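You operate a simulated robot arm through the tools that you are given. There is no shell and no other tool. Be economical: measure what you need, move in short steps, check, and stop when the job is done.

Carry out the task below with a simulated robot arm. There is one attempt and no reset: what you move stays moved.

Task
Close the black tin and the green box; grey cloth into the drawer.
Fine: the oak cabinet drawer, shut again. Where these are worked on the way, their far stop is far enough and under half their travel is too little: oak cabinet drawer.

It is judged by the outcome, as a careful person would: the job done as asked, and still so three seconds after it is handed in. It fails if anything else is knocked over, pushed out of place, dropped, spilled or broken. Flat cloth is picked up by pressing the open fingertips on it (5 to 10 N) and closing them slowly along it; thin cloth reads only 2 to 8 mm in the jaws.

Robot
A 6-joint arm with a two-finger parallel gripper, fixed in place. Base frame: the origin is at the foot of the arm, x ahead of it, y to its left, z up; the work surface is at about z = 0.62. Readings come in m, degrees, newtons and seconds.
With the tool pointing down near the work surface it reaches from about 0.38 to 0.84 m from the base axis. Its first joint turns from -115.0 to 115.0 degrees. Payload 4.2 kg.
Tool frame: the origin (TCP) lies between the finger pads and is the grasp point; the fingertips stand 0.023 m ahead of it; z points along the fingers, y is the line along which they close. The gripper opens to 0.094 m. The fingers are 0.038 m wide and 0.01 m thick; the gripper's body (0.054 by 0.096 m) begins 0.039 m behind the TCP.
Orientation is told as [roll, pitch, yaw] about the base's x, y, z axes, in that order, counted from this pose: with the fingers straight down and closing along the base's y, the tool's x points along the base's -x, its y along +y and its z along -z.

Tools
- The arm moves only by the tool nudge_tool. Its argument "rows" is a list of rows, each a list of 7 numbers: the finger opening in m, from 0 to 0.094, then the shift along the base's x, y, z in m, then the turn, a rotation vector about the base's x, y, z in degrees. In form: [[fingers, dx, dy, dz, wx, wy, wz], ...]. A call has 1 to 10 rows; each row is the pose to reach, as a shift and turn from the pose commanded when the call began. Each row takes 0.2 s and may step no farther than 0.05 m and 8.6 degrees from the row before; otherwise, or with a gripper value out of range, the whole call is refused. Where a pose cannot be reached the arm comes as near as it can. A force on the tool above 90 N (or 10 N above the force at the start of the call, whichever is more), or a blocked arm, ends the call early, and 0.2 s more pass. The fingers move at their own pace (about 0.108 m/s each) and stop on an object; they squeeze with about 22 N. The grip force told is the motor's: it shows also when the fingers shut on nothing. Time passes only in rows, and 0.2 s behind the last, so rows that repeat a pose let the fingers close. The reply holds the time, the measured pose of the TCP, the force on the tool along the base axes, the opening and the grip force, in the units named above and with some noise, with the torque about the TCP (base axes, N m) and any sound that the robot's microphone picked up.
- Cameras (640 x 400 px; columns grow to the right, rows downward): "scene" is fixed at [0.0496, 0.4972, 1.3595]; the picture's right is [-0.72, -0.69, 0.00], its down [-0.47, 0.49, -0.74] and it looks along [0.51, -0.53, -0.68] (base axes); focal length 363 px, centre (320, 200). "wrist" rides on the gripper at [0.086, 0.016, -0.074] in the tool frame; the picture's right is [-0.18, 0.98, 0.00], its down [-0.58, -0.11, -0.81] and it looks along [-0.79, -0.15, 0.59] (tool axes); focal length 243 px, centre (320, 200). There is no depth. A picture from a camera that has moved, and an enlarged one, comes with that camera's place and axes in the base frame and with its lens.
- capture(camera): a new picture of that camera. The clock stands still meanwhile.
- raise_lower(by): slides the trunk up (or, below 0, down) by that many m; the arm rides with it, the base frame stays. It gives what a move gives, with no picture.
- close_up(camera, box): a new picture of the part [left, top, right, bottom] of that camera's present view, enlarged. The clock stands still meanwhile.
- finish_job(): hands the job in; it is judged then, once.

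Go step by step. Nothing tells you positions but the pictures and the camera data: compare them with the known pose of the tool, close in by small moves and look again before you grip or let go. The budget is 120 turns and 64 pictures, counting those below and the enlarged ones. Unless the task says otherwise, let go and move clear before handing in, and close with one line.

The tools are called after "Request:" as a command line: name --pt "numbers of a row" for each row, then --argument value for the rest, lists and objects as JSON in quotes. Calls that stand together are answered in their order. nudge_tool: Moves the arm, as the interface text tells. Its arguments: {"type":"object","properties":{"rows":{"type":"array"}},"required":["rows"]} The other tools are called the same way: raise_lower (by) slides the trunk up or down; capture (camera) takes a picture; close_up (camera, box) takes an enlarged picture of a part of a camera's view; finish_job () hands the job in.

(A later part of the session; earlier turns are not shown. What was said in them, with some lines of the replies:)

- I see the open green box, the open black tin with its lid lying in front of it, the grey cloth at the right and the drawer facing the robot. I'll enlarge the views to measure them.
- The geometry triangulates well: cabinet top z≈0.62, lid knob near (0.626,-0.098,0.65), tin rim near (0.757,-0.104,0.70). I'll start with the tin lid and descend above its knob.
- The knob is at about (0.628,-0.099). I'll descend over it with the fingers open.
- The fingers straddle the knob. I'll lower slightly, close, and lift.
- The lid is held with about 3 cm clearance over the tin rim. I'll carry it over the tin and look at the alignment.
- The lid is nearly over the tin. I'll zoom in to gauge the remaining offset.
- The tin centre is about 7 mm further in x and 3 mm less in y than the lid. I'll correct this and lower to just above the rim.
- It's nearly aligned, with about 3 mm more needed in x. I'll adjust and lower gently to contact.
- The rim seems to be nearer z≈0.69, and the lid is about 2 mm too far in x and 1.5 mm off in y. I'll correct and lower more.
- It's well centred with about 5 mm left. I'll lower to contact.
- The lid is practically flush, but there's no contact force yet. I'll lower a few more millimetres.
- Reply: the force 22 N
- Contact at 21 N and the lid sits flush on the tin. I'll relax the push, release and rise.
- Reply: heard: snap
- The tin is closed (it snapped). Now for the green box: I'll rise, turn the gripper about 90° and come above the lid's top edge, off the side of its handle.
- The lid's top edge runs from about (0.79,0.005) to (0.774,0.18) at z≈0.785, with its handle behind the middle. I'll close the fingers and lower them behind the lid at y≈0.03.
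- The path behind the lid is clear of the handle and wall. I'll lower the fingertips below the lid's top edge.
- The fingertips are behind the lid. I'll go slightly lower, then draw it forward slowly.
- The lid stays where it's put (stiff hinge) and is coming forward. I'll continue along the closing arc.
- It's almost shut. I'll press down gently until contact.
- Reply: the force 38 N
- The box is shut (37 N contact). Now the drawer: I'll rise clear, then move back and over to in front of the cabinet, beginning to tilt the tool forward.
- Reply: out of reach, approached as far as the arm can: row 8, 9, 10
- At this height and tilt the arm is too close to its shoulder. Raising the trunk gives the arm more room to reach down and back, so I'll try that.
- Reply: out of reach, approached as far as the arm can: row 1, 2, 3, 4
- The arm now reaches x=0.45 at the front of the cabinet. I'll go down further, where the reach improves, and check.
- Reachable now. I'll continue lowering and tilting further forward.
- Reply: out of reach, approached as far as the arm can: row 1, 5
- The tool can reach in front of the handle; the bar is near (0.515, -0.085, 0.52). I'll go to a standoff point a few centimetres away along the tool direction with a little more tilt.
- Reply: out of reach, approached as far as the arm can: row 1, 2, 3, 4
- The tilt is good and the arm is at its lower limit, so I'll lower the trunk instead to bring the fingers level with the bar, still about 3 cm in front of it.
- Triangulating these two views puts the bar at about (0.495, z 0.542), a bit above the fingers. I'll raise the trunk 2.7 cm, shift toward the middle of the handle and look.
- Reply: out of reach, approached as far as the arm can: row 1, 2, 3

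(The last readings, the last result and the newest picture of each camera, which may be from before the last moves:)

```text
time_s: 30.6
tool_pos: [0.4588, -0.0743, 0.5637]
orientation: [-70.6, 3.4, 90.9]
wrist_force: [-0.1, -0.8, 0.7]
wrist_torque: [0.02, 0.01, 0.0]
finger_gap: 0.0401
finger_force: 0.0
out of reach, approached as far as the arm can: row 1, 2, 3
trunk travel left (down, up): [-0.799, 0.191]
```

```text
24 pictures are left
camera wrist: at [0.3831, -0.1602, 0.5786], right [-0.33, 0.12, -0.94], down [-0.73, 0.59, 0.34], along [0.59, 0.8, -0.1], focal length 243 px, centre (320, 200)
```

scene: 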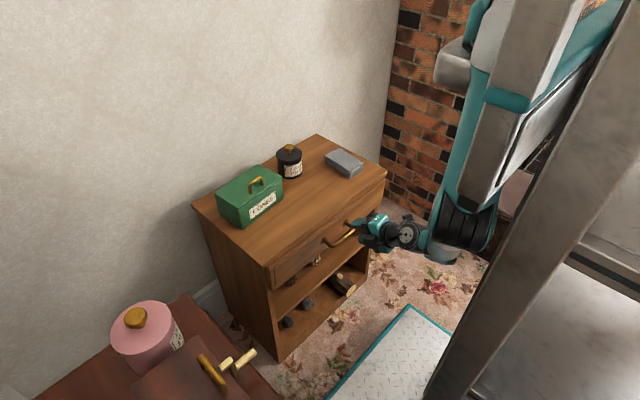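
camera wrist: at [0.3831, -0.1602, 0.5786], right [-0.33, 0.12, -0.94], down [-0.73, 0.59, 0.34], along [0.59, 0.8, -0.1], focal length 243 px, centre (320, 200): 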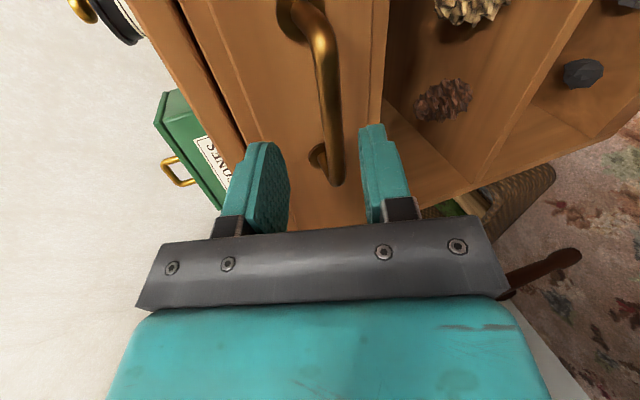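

The bar lies between the fingers at z≈0.5435. I'll advance onto it and close.

Request:
nudge_tool --pt "0.04 0.01 0.0 -0.006 0 0 0" --pt "0.04 0.02 0.0 -0.012 0 0 0" --pt "0.04 0.029 0.0 -0.016 0 0 0" --pt "0.04 0.029 0.0 -0.016 0 0 0"

Request:
capture --camera "wrist"

```text
time_s: 31.6
tool_pos: [0.491, -0.0704, 0.562]
orientation: [-70.5, 3.4, 91.1]
wrist_force: [-6.2, 5.8, -17.5]
wrist_torque: [0.54, 0.21, -0.04]
finger_gap: 0.0482
finger_force: 9.2
out of reach, approached as far as the arm can: row 1, 2, 3, 4
trunk travel left (down, up): [-0.799, 0.191]
```

```text
23 pictures are left
camera wrist: at [0.4163, -0.1559, 0.5776], right [-0.33, 0.12, -0.94], down [-0.73, 0.59, 0.34], along [0.59, 0.8, -0.1], focal length 243 px, centre (320, 200)
```

wrist: 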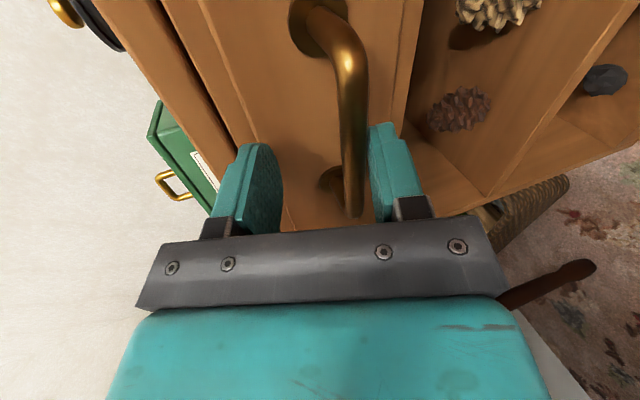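

The arm stayed 1.5 cm high, with the lower finger touching the bar from beneath. I'll lower the trunk to centre it.

Request:
raise_lower --by -0.016

Request:
capture --camera "wrist"

```text
time_s: 32.3
tool_pos: [0.4922, -0.0699, 0.5489]
orientation: [-70.7, 3.4, 91.0]
wrist_force: [-0.5, -1.0, 0.3]
wrist_torque: [0.03, 0.0, 0.01]
finger_gap: 0.0399
finger_force: 0.0
trunk travel left (down, up): [-0.783, 0.207]
```

```text
22 pictures are left
camera wrist: at [0.4166, -0.1558, 0.5628], right [-0.33, 0.12, -0.94], down [-0.74, 0.59, 0.33], along [0.59, 0.8, -0.1], focal length 243 px, centre (320, 200)
```

wrist: 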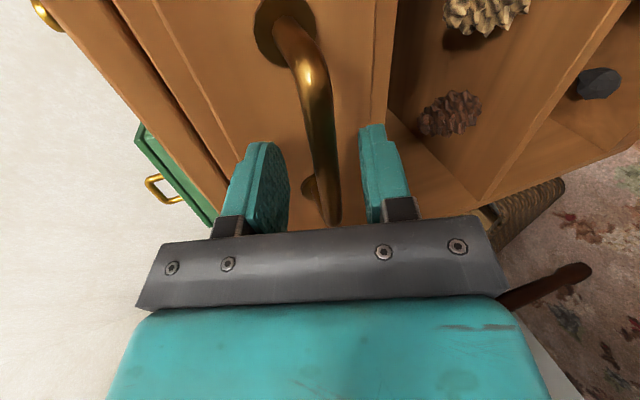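

The bar is centred between the fingers with no force. I'll close on it.

Request:
nudge_tool --pt "0.02 0 0 0 0 0 0" --pt "0.0 0 0 0 0 0 0" --pt "0.0 0 0 0 0 0 0" --pt "0.0 0 0 0 0 0 0"

```text
time_s: 33.3
tool_pos: [0.4915, -0.0699, 0.5446]
orientation: [-70.0, 2.9, 91.0]
wrist_force: [-17.2, 3.1, -35.9]
wrist_torque: [2.2, 0.21, 0.71]
finger_gap: 0.0137
finger_force: 44.6
trunk travel left (down, up): [-0.783, 0.207]
```

The handle is gripped. I'll pull slowly toward the base while letting the tool swing toward vertical, to stay in reach.

Request:
nudge_tool --pt "0.0 -0.01 0 -0.003 0 4 0" --pt "0.0 -0.02 0 -0.003 0 8 0" --pt "0.0 -0.03 0 -0.003 0 12 0" --pt "0.0 -0.04 0 -0.003 0 16 0"

```text
time_s: 34.3
tool_pos: [0.4535, -0.07, 0.5464]
orientation: [-55.0, 3.2, 91.9]
wrist_force: [2.1, -14.8, 45.9]
wrist_torque: [1.39, -0.37, -1.0]
finger_gap: 0.0138
finger_force: 44.7
trunk travel left (down, up): [-0.783, 0.207]
```

The drawer is following. I'll continue.

Request:
nudge_tool --pt "0.0 -0.012 0.001 0.002 0 4 0" --pt "0.0 -0.024 0.001 0.002 0 8 0" --pt "0.0 -0.036 0.001 0.002 0 12 0" --pt "0.0 -0.048 0.001 0.002 0 16 0"

Request:
capture --camera "scene"

```text
time_s: 35.3
tool_pos: [0.4031, -0.0691, 0.5478]
orientation: [-38.7, 2.3, 92.6]
wrist_force: [2.2, -8.4, 33.2]
wrist_torque: [0.72, -0.21, -1.6]
finger_gap: 0.014
finger_force: 45.0
trunk travel left (down, up): [-0.783, 0.207]
```

```text
21 pictures are left
```

scene: 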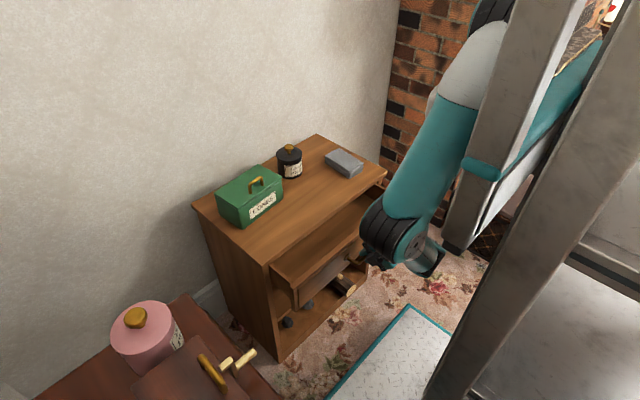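

It's open about 9 cm and the arm copes well. I'll continue pulling.

Request:
nudge_tool --pt "0.0 -0.012 0.001 0.003 0 4 0" --pt "0.0 -0.024 0.001 0.003 0 8 0" --pt "0.0 -0.036 0.001 0.003 0 12 0" --pt "0.0 -0.048 0.001 0.003 0 16 0"

```text
time_s: 36.3
tool_pos: [0.3549, -0.0672, 0.5496]
orientation: [-22.7, 1.4, 93.0]
wrist_force: [1.9, -13.3, -20.4]
wrist_torque: [0.01, 0.0, -1.95]
finger_gap: 0.0136
finger_force: 45.3
trunk travel left (down, up): [-0.783, 0.207]
```

Request:
nudge_tool --pt "0.0 -0.01 0.0 -0.001 0 4 0" --pt "0.0 -0.02 0.0 -0.001 0 8 0" --pt "0.0 -0.03 0.0 -0.001 0 12 0" --pt "0.0 -0.04 0.0 -0.001 0 16 0"

Request:
close_up --camera "scene" --box '[180, 120, 460, 340]'

```text
time_s: 37.5
tool_pos: [0.3176, -0.0675, 0.5525]
orientation: [-7.2, 0.3, 92.8]
wrist_force: [2.0, 0.2, 77.4]
wrist_torque: [-0.98, -2.96, -1.86]
finger_gap: 0.0131
finger_force: 45.1
trunk travel left (down, up): [-0.783, 0.207]
stopped in row 4: the force on the tool passed its limit at 95 N (the readings are from after the stop); the commanded pose is now the measured one
```

```text
1.82 times, centred on (320, 230) of scene
camera zoom: at [0.0496, 0.4972, 1.3595], right [-0.72, -0.69, 0.0], down [-0.47, 0.49, -0.74], along [0.51, -0.53, -0.68], focal length 660 px, centre (320, 146)
```

zoom: 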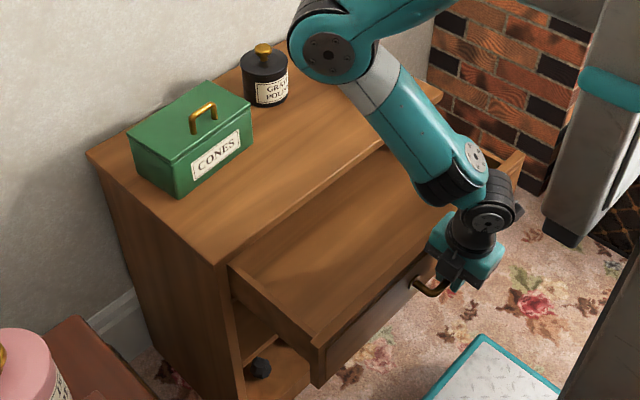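

The drawer is open about 17.5 cm. I'll ease the downward load, release the bar and rise.

Request:
nudge_tool --pt "0.0 0.0 0.0 0.003 0 0 0" --pt "0.015 0.0 0.0 0.004 0 0 0" --pt "0.03 0.0 0.0 0.004 0 0 0" --pt "0.034 0.0 0.0 0.004 0 0 0"

Request:
capture --camera "wrist"

```text
time_s: 38.5
tool_pos: [0.3172, -0.0664, 0.5536]
orientation: [-6.9, 0.2, 92.8]
wrist_force: [-0.6, 0.0, 0.0]
wrist_torque: [-0.04, 0.02, -0.01]
finger_gap: 0.034
finger_force: 0.0
trunk travel left (down, up): [-0.783, 0.207]
```

```text
19 pictures are left
camera wrist: at [0.2956, -0.1527, 0.6265], right [-0.98, 0.13, -0.12], down [-0.02, 0.58, 0.81], along [0.18, 0.8, -0.57], focal length 243 px, centre (320, 200)
```

wrist: 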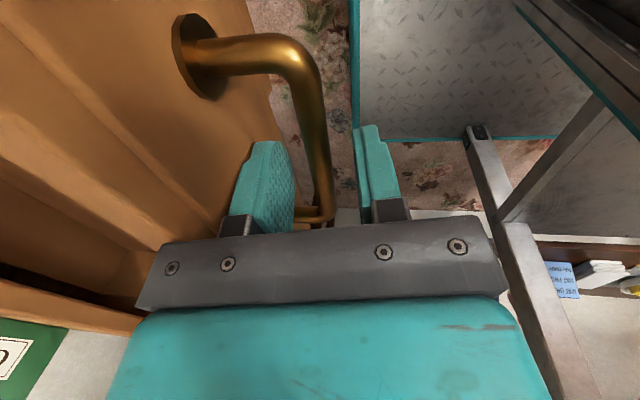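

It's released cleanly. I'll rise and move up and forward while turning the gripper back to straight for the cloth.

Request:
nudge_tool --pt "0.034 -0.002 0.0 0.045 0 0 0" --pt "0.034 0.0 0.0 0.09 0 4 0" --pt "0.034 0.02 0.0 0.13 0 7 0" --pt "0.05 0.05 -0.02 0.165 0 7 0" --pt "0.07 0.08 -0.04 0.19 0 7 0" --pt "0.085 0.11 -0.06 0.2 0 7 0" --pt "0.085 0.15 -0.08 0.2 0 7 0" --pt "0.085 0.19 -0.1 0.2 0 7 0"

Request:
nudge_tool --pt "0.085 0.02 -0.015 0.0 0 0 -8.5" --pt "0.085 0.04 -0.03 0.0 0 0 -17" --pt "0.085 0.06 -0.045 0.0 0 0 -25.5" --pt "0.085 0.08 -0.06 0.0 0 0 -34" --pt "0.085 0.1 -0.075 0.0 0 0 -42.5" --pt "0.085 0.11 -0.09 0.0 0 0 -51" --pt "0.085 0.12 -0.09 0.0 0 0 -59.5" --pt "0.085 0.12 -0.09 0.0 0 0 -68" --pt "0.085 0.12 -0.09 0.0 0 0 -76.5" --pt "0.085 0.12 -0.09 0.0 0 0 -85"

```text
refused: row 4 steps farther than a row can; nothing moved
```

```text
time_s: 39.1
tool_pos: [0.3633, -0.0866, 0.5542]
orientation: [-7.8, -1.3, 77.5]
wrist_force: [2.3, 50.6, -2.1]
wrist_torque: [0.49, -0.29, 2.85]
finger_gap: 0.0811
finger_force: 0.0
trunk travel left (down, up): [-0.783, 0.207]
stopped in row 3: the force on the tool passed its limit at 120 N (the readings are from after the stop); the commanded pose is now the measured one
```

The first move was refused and the second began next to the handle, so contact stopped it. I'll look before doing anything.

Request:
capture --camera "wrist"

Request:
close_up --camera "scene" --box '[180, 120, 460, 340]'

```text
18 pictures are left
camera wrist: at [0.3172, -0.1651, 0.6234], right [-0.91, 0.39, -0.13], down [0.12, 0.55, 0.83], along [0.4, 0.74, -0.55], focal length 243 px, centre (320, 200)
```

wrist: 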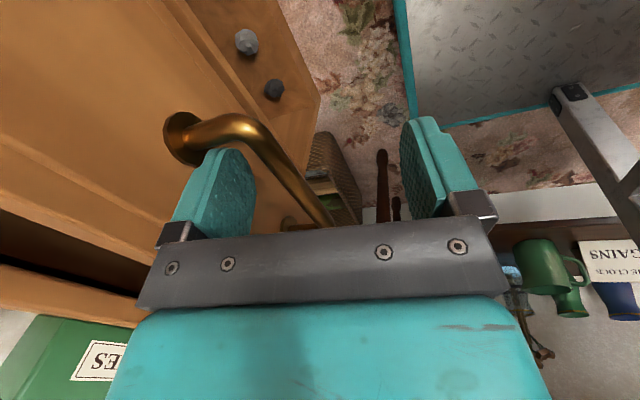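

```text
1.82 times, centred on (320, 230) of scene
camera zoom: at [0.0496, 0.4972, 1.3595], right [-0.72, -0.69, 0.0], down [-0.47, 0.49, -0.74], along [0.51, -0.53, -0.68], focal length 660 px, centre (320, 146)
```

zoom: 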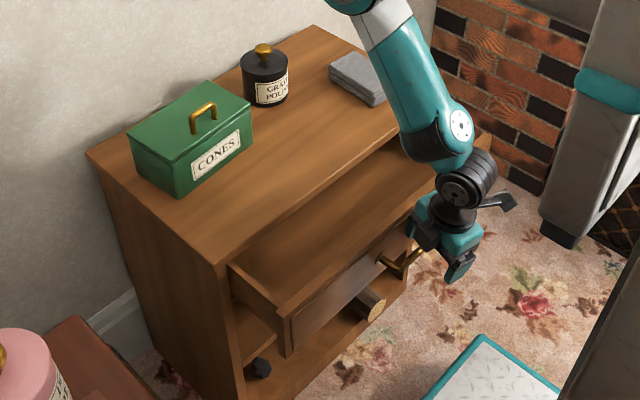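

The drawer was pushed in a few centimetres and the bar is still between the fingers. I'll undo that motion exactly and hook it back out.

Request:
nudge_tool --pt "0.06 -0.008 0.008 0.0 0 0 7" --pt "0.04 -0.018 0.016 0.0 0 0 15" --pt "0.03 -0.024 0.018 0.0 0 0 15" --pt "0.03 -0.036 0.018 0.0 0 0 15" --pt "0.03 -0.046 0.018 0.0 0 0 15" --pt "0.03 -0.054 0.018 0.0 0 0 15"

Request:
close_up --camera "scene" --box '[180, 120, 460, 340]'

```text
time_s: 40.5
tool_pos: [0.3072, -0.0721, 0.5535]
orientation: [-7.6, -0.8, 92.6]
wrist_force: [1.3, 0.7, 0.0]
wrist_torque: [0.03, 0.0, -0.04]
finger_gap: 0.0306
finger_force: 1.0
trunk travel left (down, up): [-0.783, 0.207]
```

```text
1.82 times, centred on (320, 230) of scene
camera zoom: at [0.0496, 0.4972, 1.3595], right [-0.72, -0.69, 0.0], down [-0.47, 0.49, -0.74], along [0.51, -0.53, -0.68], focal length 660 px, centre (320, 146)
```

zoom: 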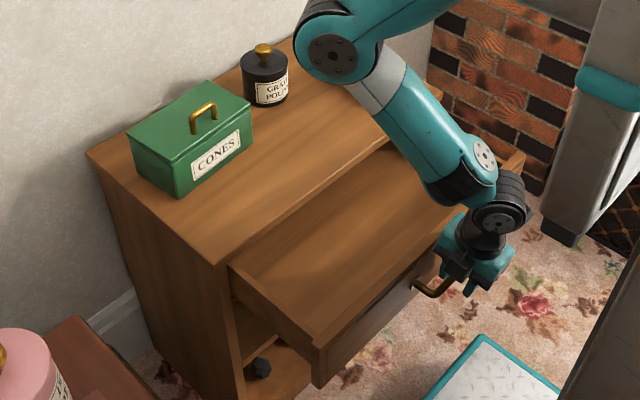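

The drawer is back out at about 17.5 cm. Now I'll centre and rise, with steps checked to be within limits.

Request:
nudge_tool --pt "0.034 0.005 0.0 0.0 0 0 0" --pt "0.034 0.005 0.0 0.04 0 0 0" --pt "0.034 0.005 0.0 0.08 0 2 0" --pt "0.034 0.015 0.0 0.115 0 5 0" --pt "0.034 0.035 -0.01 0.15 0 7 0" --pt "0.034 0.065 -0.025 0.175 0 7 0" --pt "0.034 0.1 -0.04 0.195 0 7 0" --pt "0.034 0.14 -0.055 0.2 0 7 0" --pt "0.034 0.18 -0.07 0.2 0 7 0"

```text
time_s: 42.5
tool_pos: [0.488, -0.1413, 0.7517]
orientation: [-0.5, -1.2, 92.5]
wrist_force: [-0.1, 0.6, 0.4]
wrist_torque: [-0.02, 0.0, -0.01]
finger_gap: 0.0338
finger_force: 0.2
trunk travel left (down, up): [-0.783, 0.207]
```

Request:
nudge_tool --pt "0.085 0.018 -0.012 0.005 0 0 -8.5" --pt "0.085 0.036 -0.024 0.01 0 0 -17" --pt "0.085 0.054 -0.036 0.015 0 0 -25.5" --pt "0.09 0.072 -0.048 0.02 0 0 -34" --pt "0.09 0.09 -0.06 0.02 0 0 -42.5" --pt "0.09 0.108 -0.072 0.02 0 0 -51" --pt "0.09 0.126 -0.084 0.02 0 0 -59.5" --pt "0.09 0.144 -0.096 0.02 0 0 -68" --pt "0.09 0.16 -0.108 0.02 0 0 -76.5" --pt "0.09 0.16 -0.112 0.02 0 0 -85"

Request:
nudge_tool --pt "0.09 0.0 0.0 0.0 0 0 -7.5" --pt "0.09 0.0 0.0 0.0 0 0 -7.5"

Request:
capture --camera "wrist"

Request:
close_up --camera "scene" --box '[220, 100, 420, 250]'

```text
time_s: 44.7
tool_pos: [0.646, -0.2532, 0.7749]
orientation: [-0.7, -1.1, 7.2]
wrist_force: [0.4, 0.2, -0.1]
wrist_torque: [0.04, 0.0, -0.01]
finger_gap: 0.0899
finger_force: 0.1
trunk travel left (down, up): [-0.783, 0.207]
```

```text
time_s: 45.3
tool_pos: [0.6474, -0.2524, 0.7742]
orientation: [-0.6, -1.2, -0.2]
wrist_force: [-0.6, 0.0, -0.7]
wrist_torque: [-0.01, 0.05, 0.02]
finger_gap: 0.0898
finger_force: 0.1
trunk travel left (down, up): [-0.783, 0.207]
```

```text
15 pictures are left
camera wrist: at [0.5576, -0.2346, 0.8475], right [0.19, 0.98, -0.01], down [0.56, -0.1, 0.82], along [0.8, -0.16, -0.57], focal length 243 px, centre (320, 200)
```

wrist: 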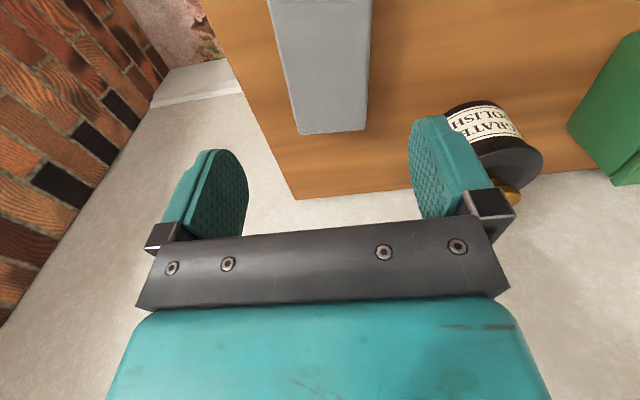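

```text
2.67 times, centred on (320, 175) of scene
camera zoom: at [0.0496, 0.4972, 1.3595], right [-0.72, -0.69, 0.0], down [-0.47, 0.49, -0.74], along [0.51, -0.53, -0.68], focal length 967 px, centre (320, 267)
```

zoom: 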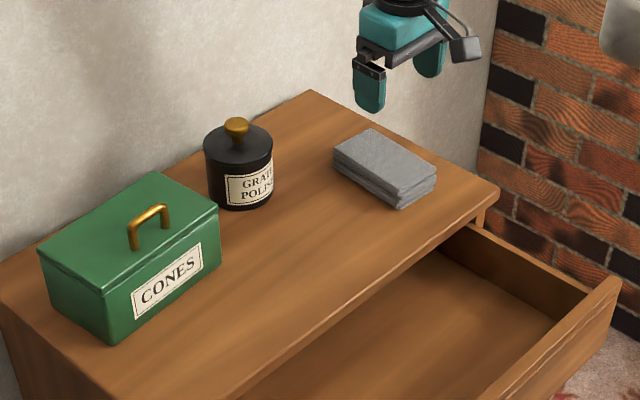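

The cloth is about 7 cm wide in y, 11 cm in x, centred near (0.67,-0.252), and fits between the open fingers. I'll align (-3.5°) and descend around its sides.

Request:
nudge_tool --pt "0.094 0.012 0.0 -0.03 0 0 -3.5" --pt "0.094 0.022 0.0 -0.07 0 0 -3.5" --pt "0.094 0.022 0.0 -0.09 0 0 -3.5"

Request:
capture --camera "wrist"

Request:
close_up --camera "scene" --box '[280, 110, 400, 200]'

```text
time_s: 46.1
tool_pos: [0.6679, -0.253, 0.6834]
orientation: [-0.6, -1.2, -3.6]
wrist_force: [0.0, 0.5, 0.2]
wrist_torque: [-0.03, 0.05, -0.01]
finger_gap: 0.094
finger_force: 0.0
trunk travel left (down, up): [-0.783, 0.207]
```

```text
13 pictures are left
camera wrist: at [0.5793, -0.2287, 0.7562], right [0.25, 0.97, -0.01], down [0.56, -0.14, 0.82], along [0.79, -0.21, -0.57], focal length 243 px, centre (320, 200)
```

wrist: 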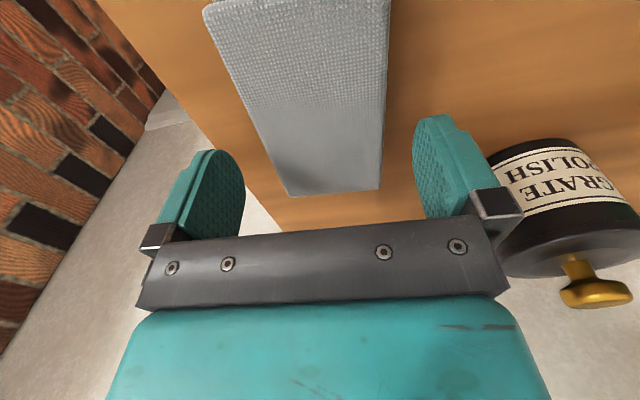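

```text
4.44 times, centred on (340, 155) of scene
camera zoom: at [0.0496, 0.4972, 1.3595], right [-0.72, -0.69, 0.0], down [-0.47, 0.49, -0.74], along [0.51, -0.53, -0.68], focal length 1612 px, centre (231, 400)
```

zoom: 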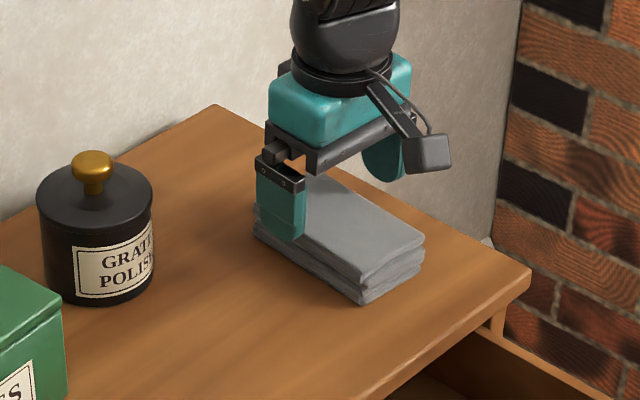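

The cloth is centred between the fingers. I'll descend to just above the cabinet top.

Request:
nudge_tool --pt "0.094 0.0 0.002 -0.015 0 0 0" --pt "0.094 0.0 0.002 -0.028 0 0 0" --pt "0.094 0.0 0.002 -0.035 0 0 0" --pt "0.094 0.0 0.002 -0.035 0 0 0"

```text
time_s: 47.1
tool_pos: [0.6684, -0.2518, 0.6501]
orientation: [-0.6, -1.2, -3.7]
wrist_force: [0.1, 0.1, 0.3]
wrist_torque: [0.02, -0.01, -0.02]
finger_gap: 0.0939
finger_force: 0.1
trunk travel left (down, up): [-0.783, 0.207]
```

Free of contact, with the tips around z≈0.627. I'll close slowly on the cloth.

Request:
nudge_tool --pt "0.08 0.0 0.0 -0.002 0 0 0" --pt "0.07 0.0 0.0 -0.002 0 0 0" --pt "0.06 0.0 0.0 -0.002 0 0 0" --pt "0.05 0.0 0.0 -0.002 0 0 0" --pt "0.04 0.0 0.0 -0.002 0 0 0" --pt "0.03 0.0 0.0 -0.002 0 0 0"

Request:
close_up --camera "scene" --box '[280, 110, 400, 200]'

```text
time_s: 48.5
tool_pos: [0.6692, -0.2515, 0.6469]
orientation: [-0.6, -1.1, -3.7]
wrist_force: [1.9, -0.9, 1.1]
wrist_torque: [0.02, -0.04, -0.06]
finger_gap: 0.0676
finger_force: 22.4
trunk travel left (down, up): [-0.783, 0.207]
```

```text
4.44 times, centred on (340, 155) of scene
camera zoom: at [0.0496, 0.4972, 1.3595], right [-0.72, -0.69, 0.0], down [-0.47, 0.49, -0.74], along [0.51, -0.53, -0.68], focal length 1612 px, centre (231, 400)
```

zoom: 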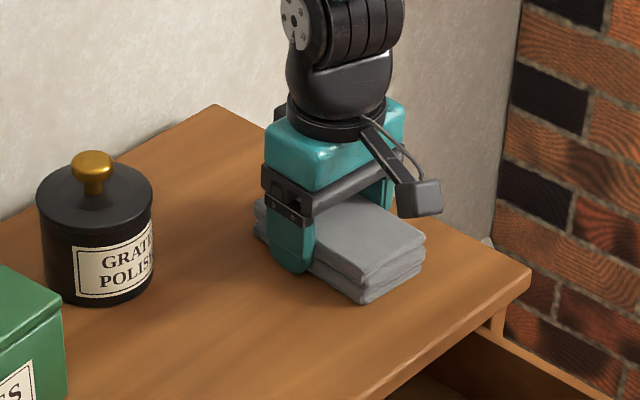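

It's held like a firm bundle (67 mm, 22 N). I'll lift and check that it comes along.

Request:
nudge_tool --pt "0.03 0.0 0.0 0.02 0 0 0" --pt "0.03 0.0 0.0 0.05 0 0 0" --pt "0.03 0.0 0.0 0.08 0 0 0" --pt "0.03 0.0 0.0 0.11 0 0 0"

Request:
close_up --camera "scene" --box '[280, 100, 400, 200]'

```text
time_s: 49.5
tool_pos: [0.6702, -0.2509, 0.7569]
orientation: [-0.6, -1.2, -3.7]
wrist_force: [0.2, 0.2, -0.3]
wrist_torque: [0.02, 0.03, -0.03]
finger_gap: 0.0675
finger_force: 21.8
trunk travel left (down, up): [-0.783, 0.207]
```

```text
4.00 times, centred on (340, 150) of scene
camera zoom: at [0.0496, 0.4972, 1.3595], right [-0.72, -0.69, 0.0], down [-0.47, 0.49, -0.74], along [0.51, -0.53, -0.68], focal length 1451 px, centre (240, 400)
```

zoom: 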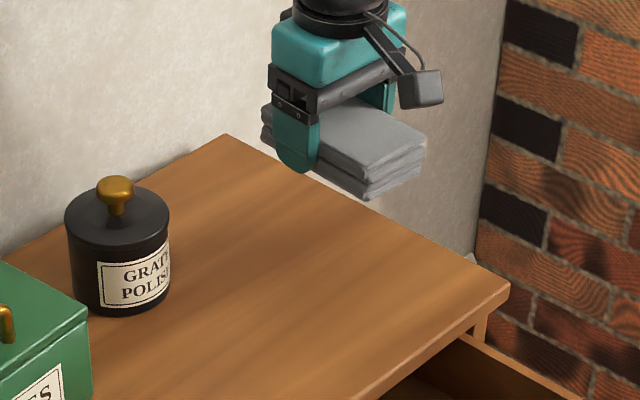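

The cloth is up. I'll carry it over the open drawer, turning it 90° so it lies along the drawer.

Request:
nudge_tool --pt "0.03 -0.02 0.014 0.0 0 0 8.5" --pt "0.03 -0.042 0.03 0.0 0 0 17" --pt "0.03 -0.064 0.045 0.0 0 0 25.5" --pt "0.03 -0.086 0.06 0.0 0 0 34" --pt "0.03 -0.108 0.075 0.0 0 0 42.5" --pt "0.03 -0.13 0.09 0.0 0 0 51" --pt "0.03 -0.152 0.105 0.0 0 0 59.5" --pt "0.03 -0.174 0.12 -0.005 0 0 68" --pt "0.03 -0.195 0.135 -0.01 0 0 76.5" --pt "0.03 -0.213 0.15 -0.015 0 0 85"

Request:
nudge_tool --pt "0.03 0.0 0.0 -0.02 0 0 7" --pt "0.03 0.0 0.0 -0.04 0 0 7" --pt "0.03 0.0 0.0 -0.06 0 0 7"

Request:
close_up --camera "scene" --box '[220, 130, 460, 310]'

Request:
capture --camera "wrist"

```text
time_s: 51.7
tool_pos: [0.4561, -0.1005, 0.7407]
orientation: [-0.7, -1.2, 81.5]
wrist_force: [0.6, -0.6, -1.0]
wrist_torque: [0.01, -0.04, 0.01]
finger_gap: 0.0674
finger_force: 21.9
trunk travel left (down, up): [-0.783, 0.207]
```

```text
time_s: 52.5
tool_pos: [0.4555, -0.1004, 0.6809]
orientation: [-0.6, -1.2, 88.3]
wrist_force: [-0.8, 0.1, -0.7]
wrist_torque: [0.0, 0.02, 0.01]
finger_gap: 0.0674
finger_force: 22.2
trunk travel left (down, up): [-0.783, 0.207]
```

```text
2.22 times, centred on (340, 220) of scene
camera zoom: at [0.0496, 0.4972, 1.3595], right [-0.72, -0.69, 0.0], down [-0.47, 0.49, -0.74], along [0.51, -0.53, -0.68], focal length 806 px, centre (276, 156)
```

zoom: 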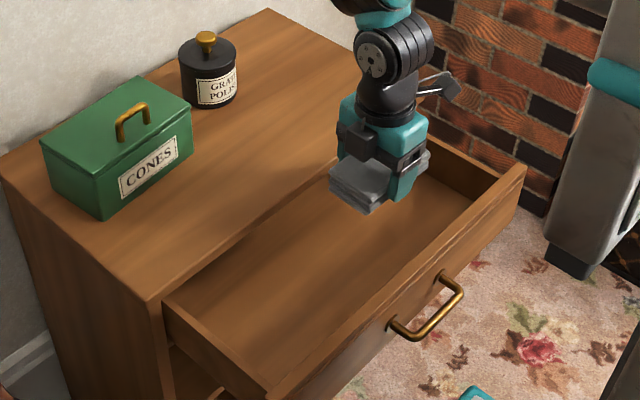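

```text
8 pictures are left
camera wrist: at [0.4349, -0.1864, 0.755], right [-0.98, 0.21, -0.01], down [0.12, 0.56, 0.82], along [0.18, 0.8, -0.57], focal length 243 px, centre (320, 200)
```

wrist: 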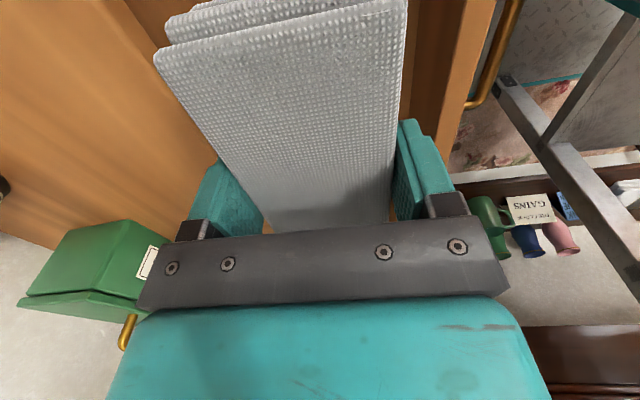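

It's over the opening and clear on both sides. I'll lower into the drawer.

Request:
nudge_tool --pt "0.03 0.0 0.0 -0.035 0 0 0" --pt "0.03 0.0 0.0 -0.07 0 0 0" --pt "0.03 0.0 0.0 -0.1 0 0 0" --pt "0.03 0.0 0.0 -0.115 0 0 0"

Request:
nudge_tool --pt "0.03 0.0 0.0 -0.005 0 0 0" --pt "0.03 0.0 0.0 -0.01 0 0 0" --pt "0.03 0.0 0.0 -0.015 0 0 0"

```text
time_s: 53.5
tool_pos: [0.4552, -0.0997, 0.5666]
orientation: [-0.6, -1.2, 88.3]
wrist_force: [-0.6, 0.4, -0.4]
wrist_torque: [-0.01, 0.03, -0.05]
finger_gap: 0.0674
finger_force: 21.3
trunk travel left (down, up): [-0.783, 0.207]
```

```text
time_s: 54.3
tool_pos: [0.4557, -0.1011, 0.5519]
orientation: [-0.6, -1.2, 88.4]
wrist_force: [-0.4, -0.6, -0.4]
wrist_torque: [-0.04, 0.02, 0.02]
finger_gap: 0.0677
finger_force: 22.2
trunk travel left (down, up): [-0.783, 0.207]
```

Request:
nudge_tool --pt "0.03 0.0 0.0 -0.004 0 0 0" --pt "0.03 0.0 0.0 -0.008 0 0 0" --pt "0.03 0.0 0.0 -0.012 0 0 0"

Request:
close_up --camera "scene" --box '[280, 170, 440, 290]'

```text
time_s: 55.1
tool_pos: [0.4559, -0.1001, 0.5394]
orientation: [-0.6, -1.1, 88.3]
wrist_force: [0.4, 0.0, -1.0]
wrist_torque: [0.0, 0.01, -0.01]
finger_gap: 0.0673
finger_force: 21.6
trunk travel left (down, up): [-0.783, 0.207]
```

```text
3.33 times, centred on (360, 230) of scene
camera zoom: at [0.0496, 0.4972, 1.3595], right [-0.72, -0.69, 0.0], down [-0.47, 0.49, -0.74], along [0.51, -0.53, -0.68], focal length 1209 px, centre (187, 100)
```

zoom: 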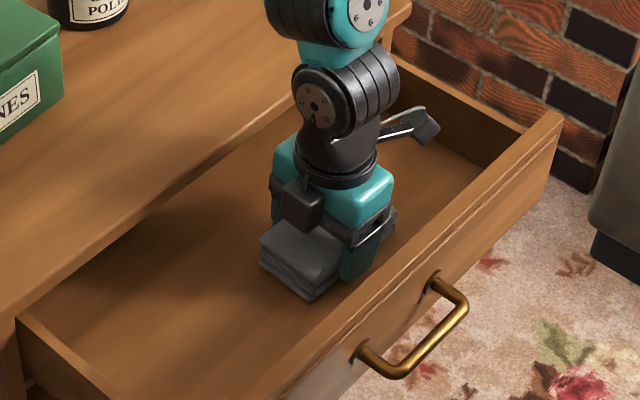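

It's close to the drawer floor. I'll lower in small steps until contact.

Request:
nudge_tool --pt "0.03 0.0 0.0 -0.003 0 0 0" --pt "0.03 0.0 0.0 -0.006 0 0 0" --pt "0.03 0.0 0.0 -0.009 0 0 0"

```text
time_s: 55.9
tool_pos: [0.4567, -0.1, 0.5322]
orientation: [-0.7, -1.2, 88.2]
wrist_force: [-0.7, 0.2, 32.9]
wrist_torque: [-0.19, 0.88, -0.15]
finger_gap: 0.0675
finger_force: 21.6
trunk travel left (down, up): [-0.783, 0.207]
```

The cloth is on the drawer floor. I'll release it and rise straight up.

Request:
nudge_tool --pt "0.03 0.0 0.0 0.002 0 0 0" --pt "0.08 0.0 0.0 0.002 0 0 0" --pt "0.088 0.0 0.0 0.002 0 0 0" --pt "0.088 0.0 0.0 0.002 0 0 0" --pt "0.088 0.0 0.0 0.03 0 0 0" --pt "0.088 0.0 0.0 0.07 0 0 0" --pt "0.088 0.0 0.0 0.115 0 0 0" --pt "0.088 0.0 0.0 0.16 0 0 0" --pt "0.088 0.0 0.0 0.2 0 0 0"

Request:
close_up --camera "scene" --box '[240, 140, 440, 290]'

```text
time_s: 57.9
tool_pos: [0.4556, -0.0992, 0.7313]
orientation: [-0.7, -1.3, 88.3]
wrist_force: [0.0, 0.3, 0.0]
wrist_torque: [-0.01, 0.03, -0.02]
finger_gap: 0.0876
finger_force: 0.0
trunk travel left (down, up): [-0.783, 0.207]
```

```text
2.67 times, centred on (340, 215) of scene
camera zoom: at [0.0496, 0.4972, 1.3595], right [-0.72, -0.69, 0.0], down [-0.47, 0.49, -0.74], along [0.51, -0.53, -0.68], focal length 967 px, centre (267, 160)
```

zoom: 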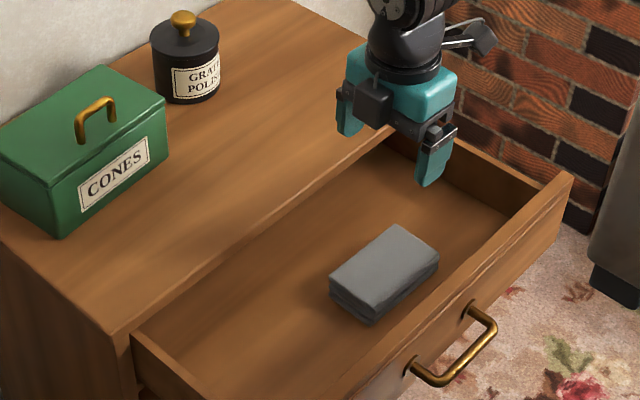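

The cloth lies in the drawer. Now to shut it: I'll go back above the handle along the reverse of my earlier path, with the fingers 34 mm apart.

Request:
nudge_tool --pt "0.034 -0.04 0.01 0.015 0 -2 1" --pt "0.034 -0.08 0.02 0.0 0 -4 2" --pt "0.034 -0.112 0.03 -0.03 0 -6 4" --pt "0.034 -0.132 0.031 -0.063 0 -7 4" --pt "0.034 -0.141 0.031 -0.09 0 -7 4" --pt "0.034 -0.141 0.031 -0.105 0 -7 4"

Request:
capture --camera "wrist"

```text
time_s: 59.3
tool_pos: [0.3141, -0.0713, 0.6248]
orientation: [-7.5, -1.1, 92.6]
wrist_force: [0.0, 0.3, -0.3]
wrist_torque: [-0.01, -0.02, 0.02]
finger_gap: 0.0341
finger_force: 0.2
trunk travel left (down, up): [-0.783, 0.207]
```

```text
5 pictures are left
camera wrist: at [0.2915, -0.1591, 0.6956], right [-0.98, 0.14, -0.13], down [-0.02, 0.56, 0.83], along [0.19, 0.81, -0.55], focal length 243 px, centre (320, 200)
```

wrist: 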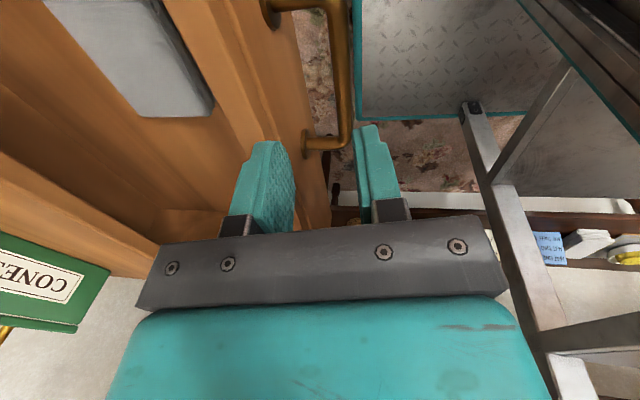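

The bar sits between the fingers. I'll shift 2 mm and descend around it.

Request:
nudge_tool --pt "0.036 -0.002 0.0 -0.02 0 0 0" --pt "0.036 -0.002 0.0 -0.045 0 0 0" --pt "0.036 -0.002 0.0 -0.068 0 0 0" --pt "0.036 -0.002 0.0 -0.068 0 0 0"

```text
time_s: 60.3
tool_pos: [0.3107, -0.0713, 0.5567]
orientation: [-7.6, -1.2, 92.5]
wrist_force: [0.1, 0.4, -0.4]
wrist_torque: [0.01, -0.06, -0.01]
finger_gap: 0.0361
finger_force: 0.1
trunk travel left (down, up): [-0.783, 0.207]
```

No contact, so the bar is straddled. I'll narrow the gap loosely and push the drawer in, tilting forward as on the way out.

Request:
nudge_tool --pt "0.022 0.0 0.0 0.0 0 0 0" --pt "0.022 0.012 0.0 -0.002 0 -4 0" --pt "0.022 0.024 0.0 -0.004 0 -8 0" --pt "0.022 0.036 0.0 -0.005 0 -12 0" --pt "0.022 0.048 0.0 -0.006 0 -16 0"

```text
time_s: 61.5
tool_pos: [0.3603, -0.07, 0.5509]
orientation: [-23.5, -0.5, 92.8]
wrist_force: [-1.7, -0.6, -1.3]
wrist_torque: [-0.01, 0.01, -0.03]
finger_gap: 0.023
finger_force: 1.7
trunk travel left (down, up): [-0.783, 0.207]
```

Request:
nudge_tool --pt "0.022 0.012 0.0 -0.001 0 -4 0" --pt "0.022 0.024 0.0 -0.001 0 -8 0" --pt "0.022 0.036 0.0 -0.002 0 -12 0" --pt "0.022 0.048 0.0 -0.002 0 -16 0"

Request:
nudge_tool --pt "0.022 0.012 0.0 0.0 0 -4 0" --pt "0.022 0.024 0.0 0.0 0 -8 0" --pt "0.022 0.036 0.0 -0.001 0 -12 0" --pt "0.022 0.046 0.0 -0.001 0 -16 0"

Request:
close_up --camera "scene" --box '[240, 140, 440, 290]'

```text
time_s: 62.5
tool_pos: [0.4084, -0.0701, 0.5498]
orientation: [-39.5, 0.3, 92.7]
wrist_force: [-2.4, -0.9, -1.7]
wrist_torque: [0.01, 0.01, -0.07]
finger_gap: 0.0231
finger_force: 1.1
trunk travel left (down, up): [-0.783, 0.207]
```

```text
time_s: 63.5
tool_pos: [0.4562, -0.0704, 0.5475]
orientation: [-55.6, 1.2, 92.5]
wrist_force: [-2.4, 0.4, -2.9]
wrist_torque: [0.06, 0.04, -0.06]
finger_gap: 0.0238
finger_force: 2.4
trunk travel left (down, up): [-0.783, 0.207]
```

```text
2.67 times, centred on (340, 215) of scene
camera zoom: at [0.0496, 0.4972, 1.3595], right [-0.72, -0.69, 0.0], down [-0.47, 0.49, -0.74], along [0.51, -0.53, -0.68], focal length 967 px, centre (267, 160)
```

zoom: 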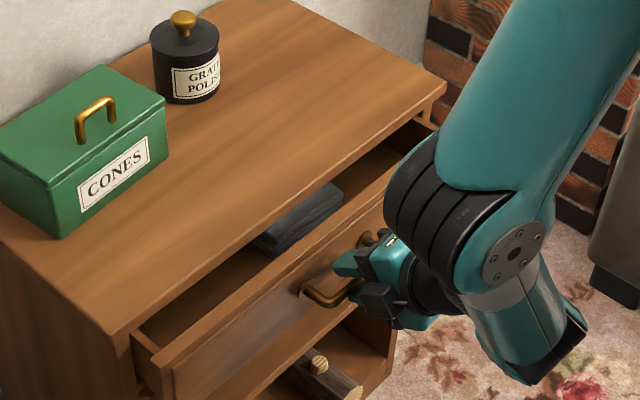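

It slides well. I'll push the rest of the way at nearly this tilt, letting contact end it.

Request:
nudge_tool --pt "0.022 0.01 0.0 0.0 0 -2 0" --pt "0.022 0.02 0.0 0.0 0 -4 0" --pt "0.022 0.03 0.0 0.0 0 -6 0" --pt "0.022 0.036 0.0 0.0 0 -6 0"

```text
time_s: 64.5
tool_pos: [0.4925, -0.0701, 0.5495]
orientation: [-61.5, 1.4, 92.5]
wrist_force: [-2.6, 1.3, -6.5]
wrist_torque: [0.15, 0.02, -0.12]
finger_gap: 0.0252
finger_force: 4.3
trunk travel left (down, up): [-0.783, 0.207]
```

Request:
nudge_tool --pt "0.022 0.005 0.0 -0.002 0 0 0" --pt "0.022 0.01 0.0 -0.003 0 0 0" --pt "0.022 0.015 0.0 -0.003 0 0 0" --pt "0.022 0.02 0.0 -0.003 0 0 0"

Request:
close_up --camera "scene" --box '[240, 140, 440, 290]'

```text
time_s: 65.5
tool_pos: [0.5027, -0.071, 0.5448]
orientation: [-60.9, 1.8, 93.4]
wrist_force: [-57.8, 24.5, 33.9]
wrist_torque: [-0.77, -1.56, -0.16]
finger_gap: 0.0235
finger_force: 1.2
trunk travel left (down, up): [-0.783, 0.207]
stopped in row 4: the force on the tool passed its limit at 105 N (the readings are from after the stop); the commanded pose is now the measured one
```

```text
2.67 times, centred on (340, 215) of scene
camera zoom: at [0.0496, 0.4972, 1.3595], right [-0.72, -0.69, 0.0], down [-0.47, 0.49, -0.74], along [0.51, -0.53, -0.68], focal length 967 px, centre (267, 160)
```

zoom: 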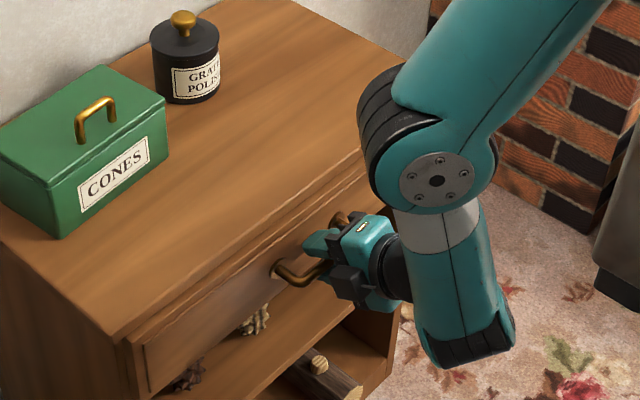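

Firm stop at 105 N and the drawer looks flush. I'll back out along the finger direction, opening so the bar isn't dragged.

Request:
nudge_tool --pt "0.023 -0.004 0.0 0.002 0 0 0" --pt "0.036 -0.006 0.0 0.003 0 0 0" --pt "0.04 -0.01 0.0 0.0055 0 0 0" --pt "0.04 -0.02 0.0 0.011 0 0 0" --pt "0.04 -0.035 0.0 0.019 0 0 0" --pt "0.04 -0.05 0.0 0.028 0 0 0"

```text
time_s: 66.9
tool_pos: [0.4547, -0.072, 0.5711]
orientation: [-61.0, 1.5, 92.8]
wrist_force: [0.5, 0.6, 0.0]
wrist_torque: [0.0, -0.06, 0.06]
finger_gap: 0.0401
finger_force: 0.1
trunk travel left (down, up): [-0.783, 0.207]
```

It's clear of the bar. I'll raise the trunk to move away and check the result.

Request:
raise_lower --by 0.15

Request:
capture --camera "scene"

```text
time_s: 68.6
tool_pos: [0.4541, -0.0713, 0.7205]
orientation: [-61.0, 1.5, 93.0]
wrist_force: [-0.1, 0.5, 0.2]
wrist_torque: [0.01, 0.02, -0.01]
finger_gap: 0.0401
finger_force: 0.1
trunk travel left (down, up): [-0.933, 0.057]
```

```text
2 pictures are left
```

scene: 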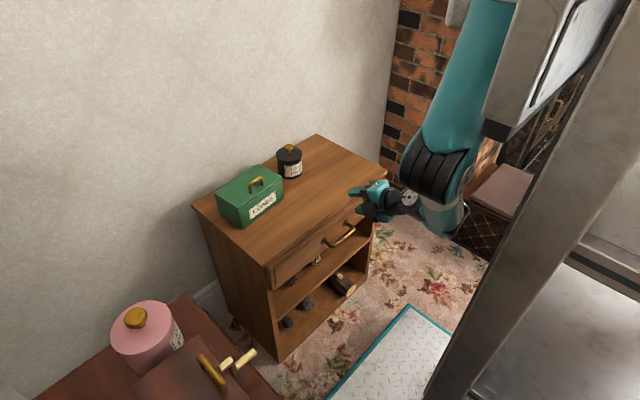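

The drawer looks shut. I'll use one enlarged view to compare it with the starting picture.

Request:
close_up --camera "scene" --box '[260, 200, 400, 288]'

```text
4.55 times, centred on (330, 244) of scene
camera zoom: at [0.0496, 0.4972, 1.3595], right [-0.72, -0.69, 0.0], down [-0.47, 0.49, -0.74], along [0.51, -0.53, -0.68], focal length 1649 px, centre (274, 0)
```

zoom: 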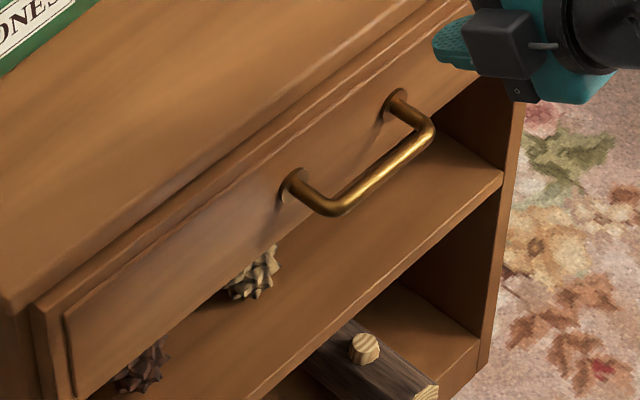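

The drawer matches its starting view, so it is fully shut. The tin and box are closed, and the arm is clear.

Request:
finish_job

```text
The job is handed in.
```

The black tin and the green box are closed, and the grey cloth is in the oak cabinet drawer, which is shut again.
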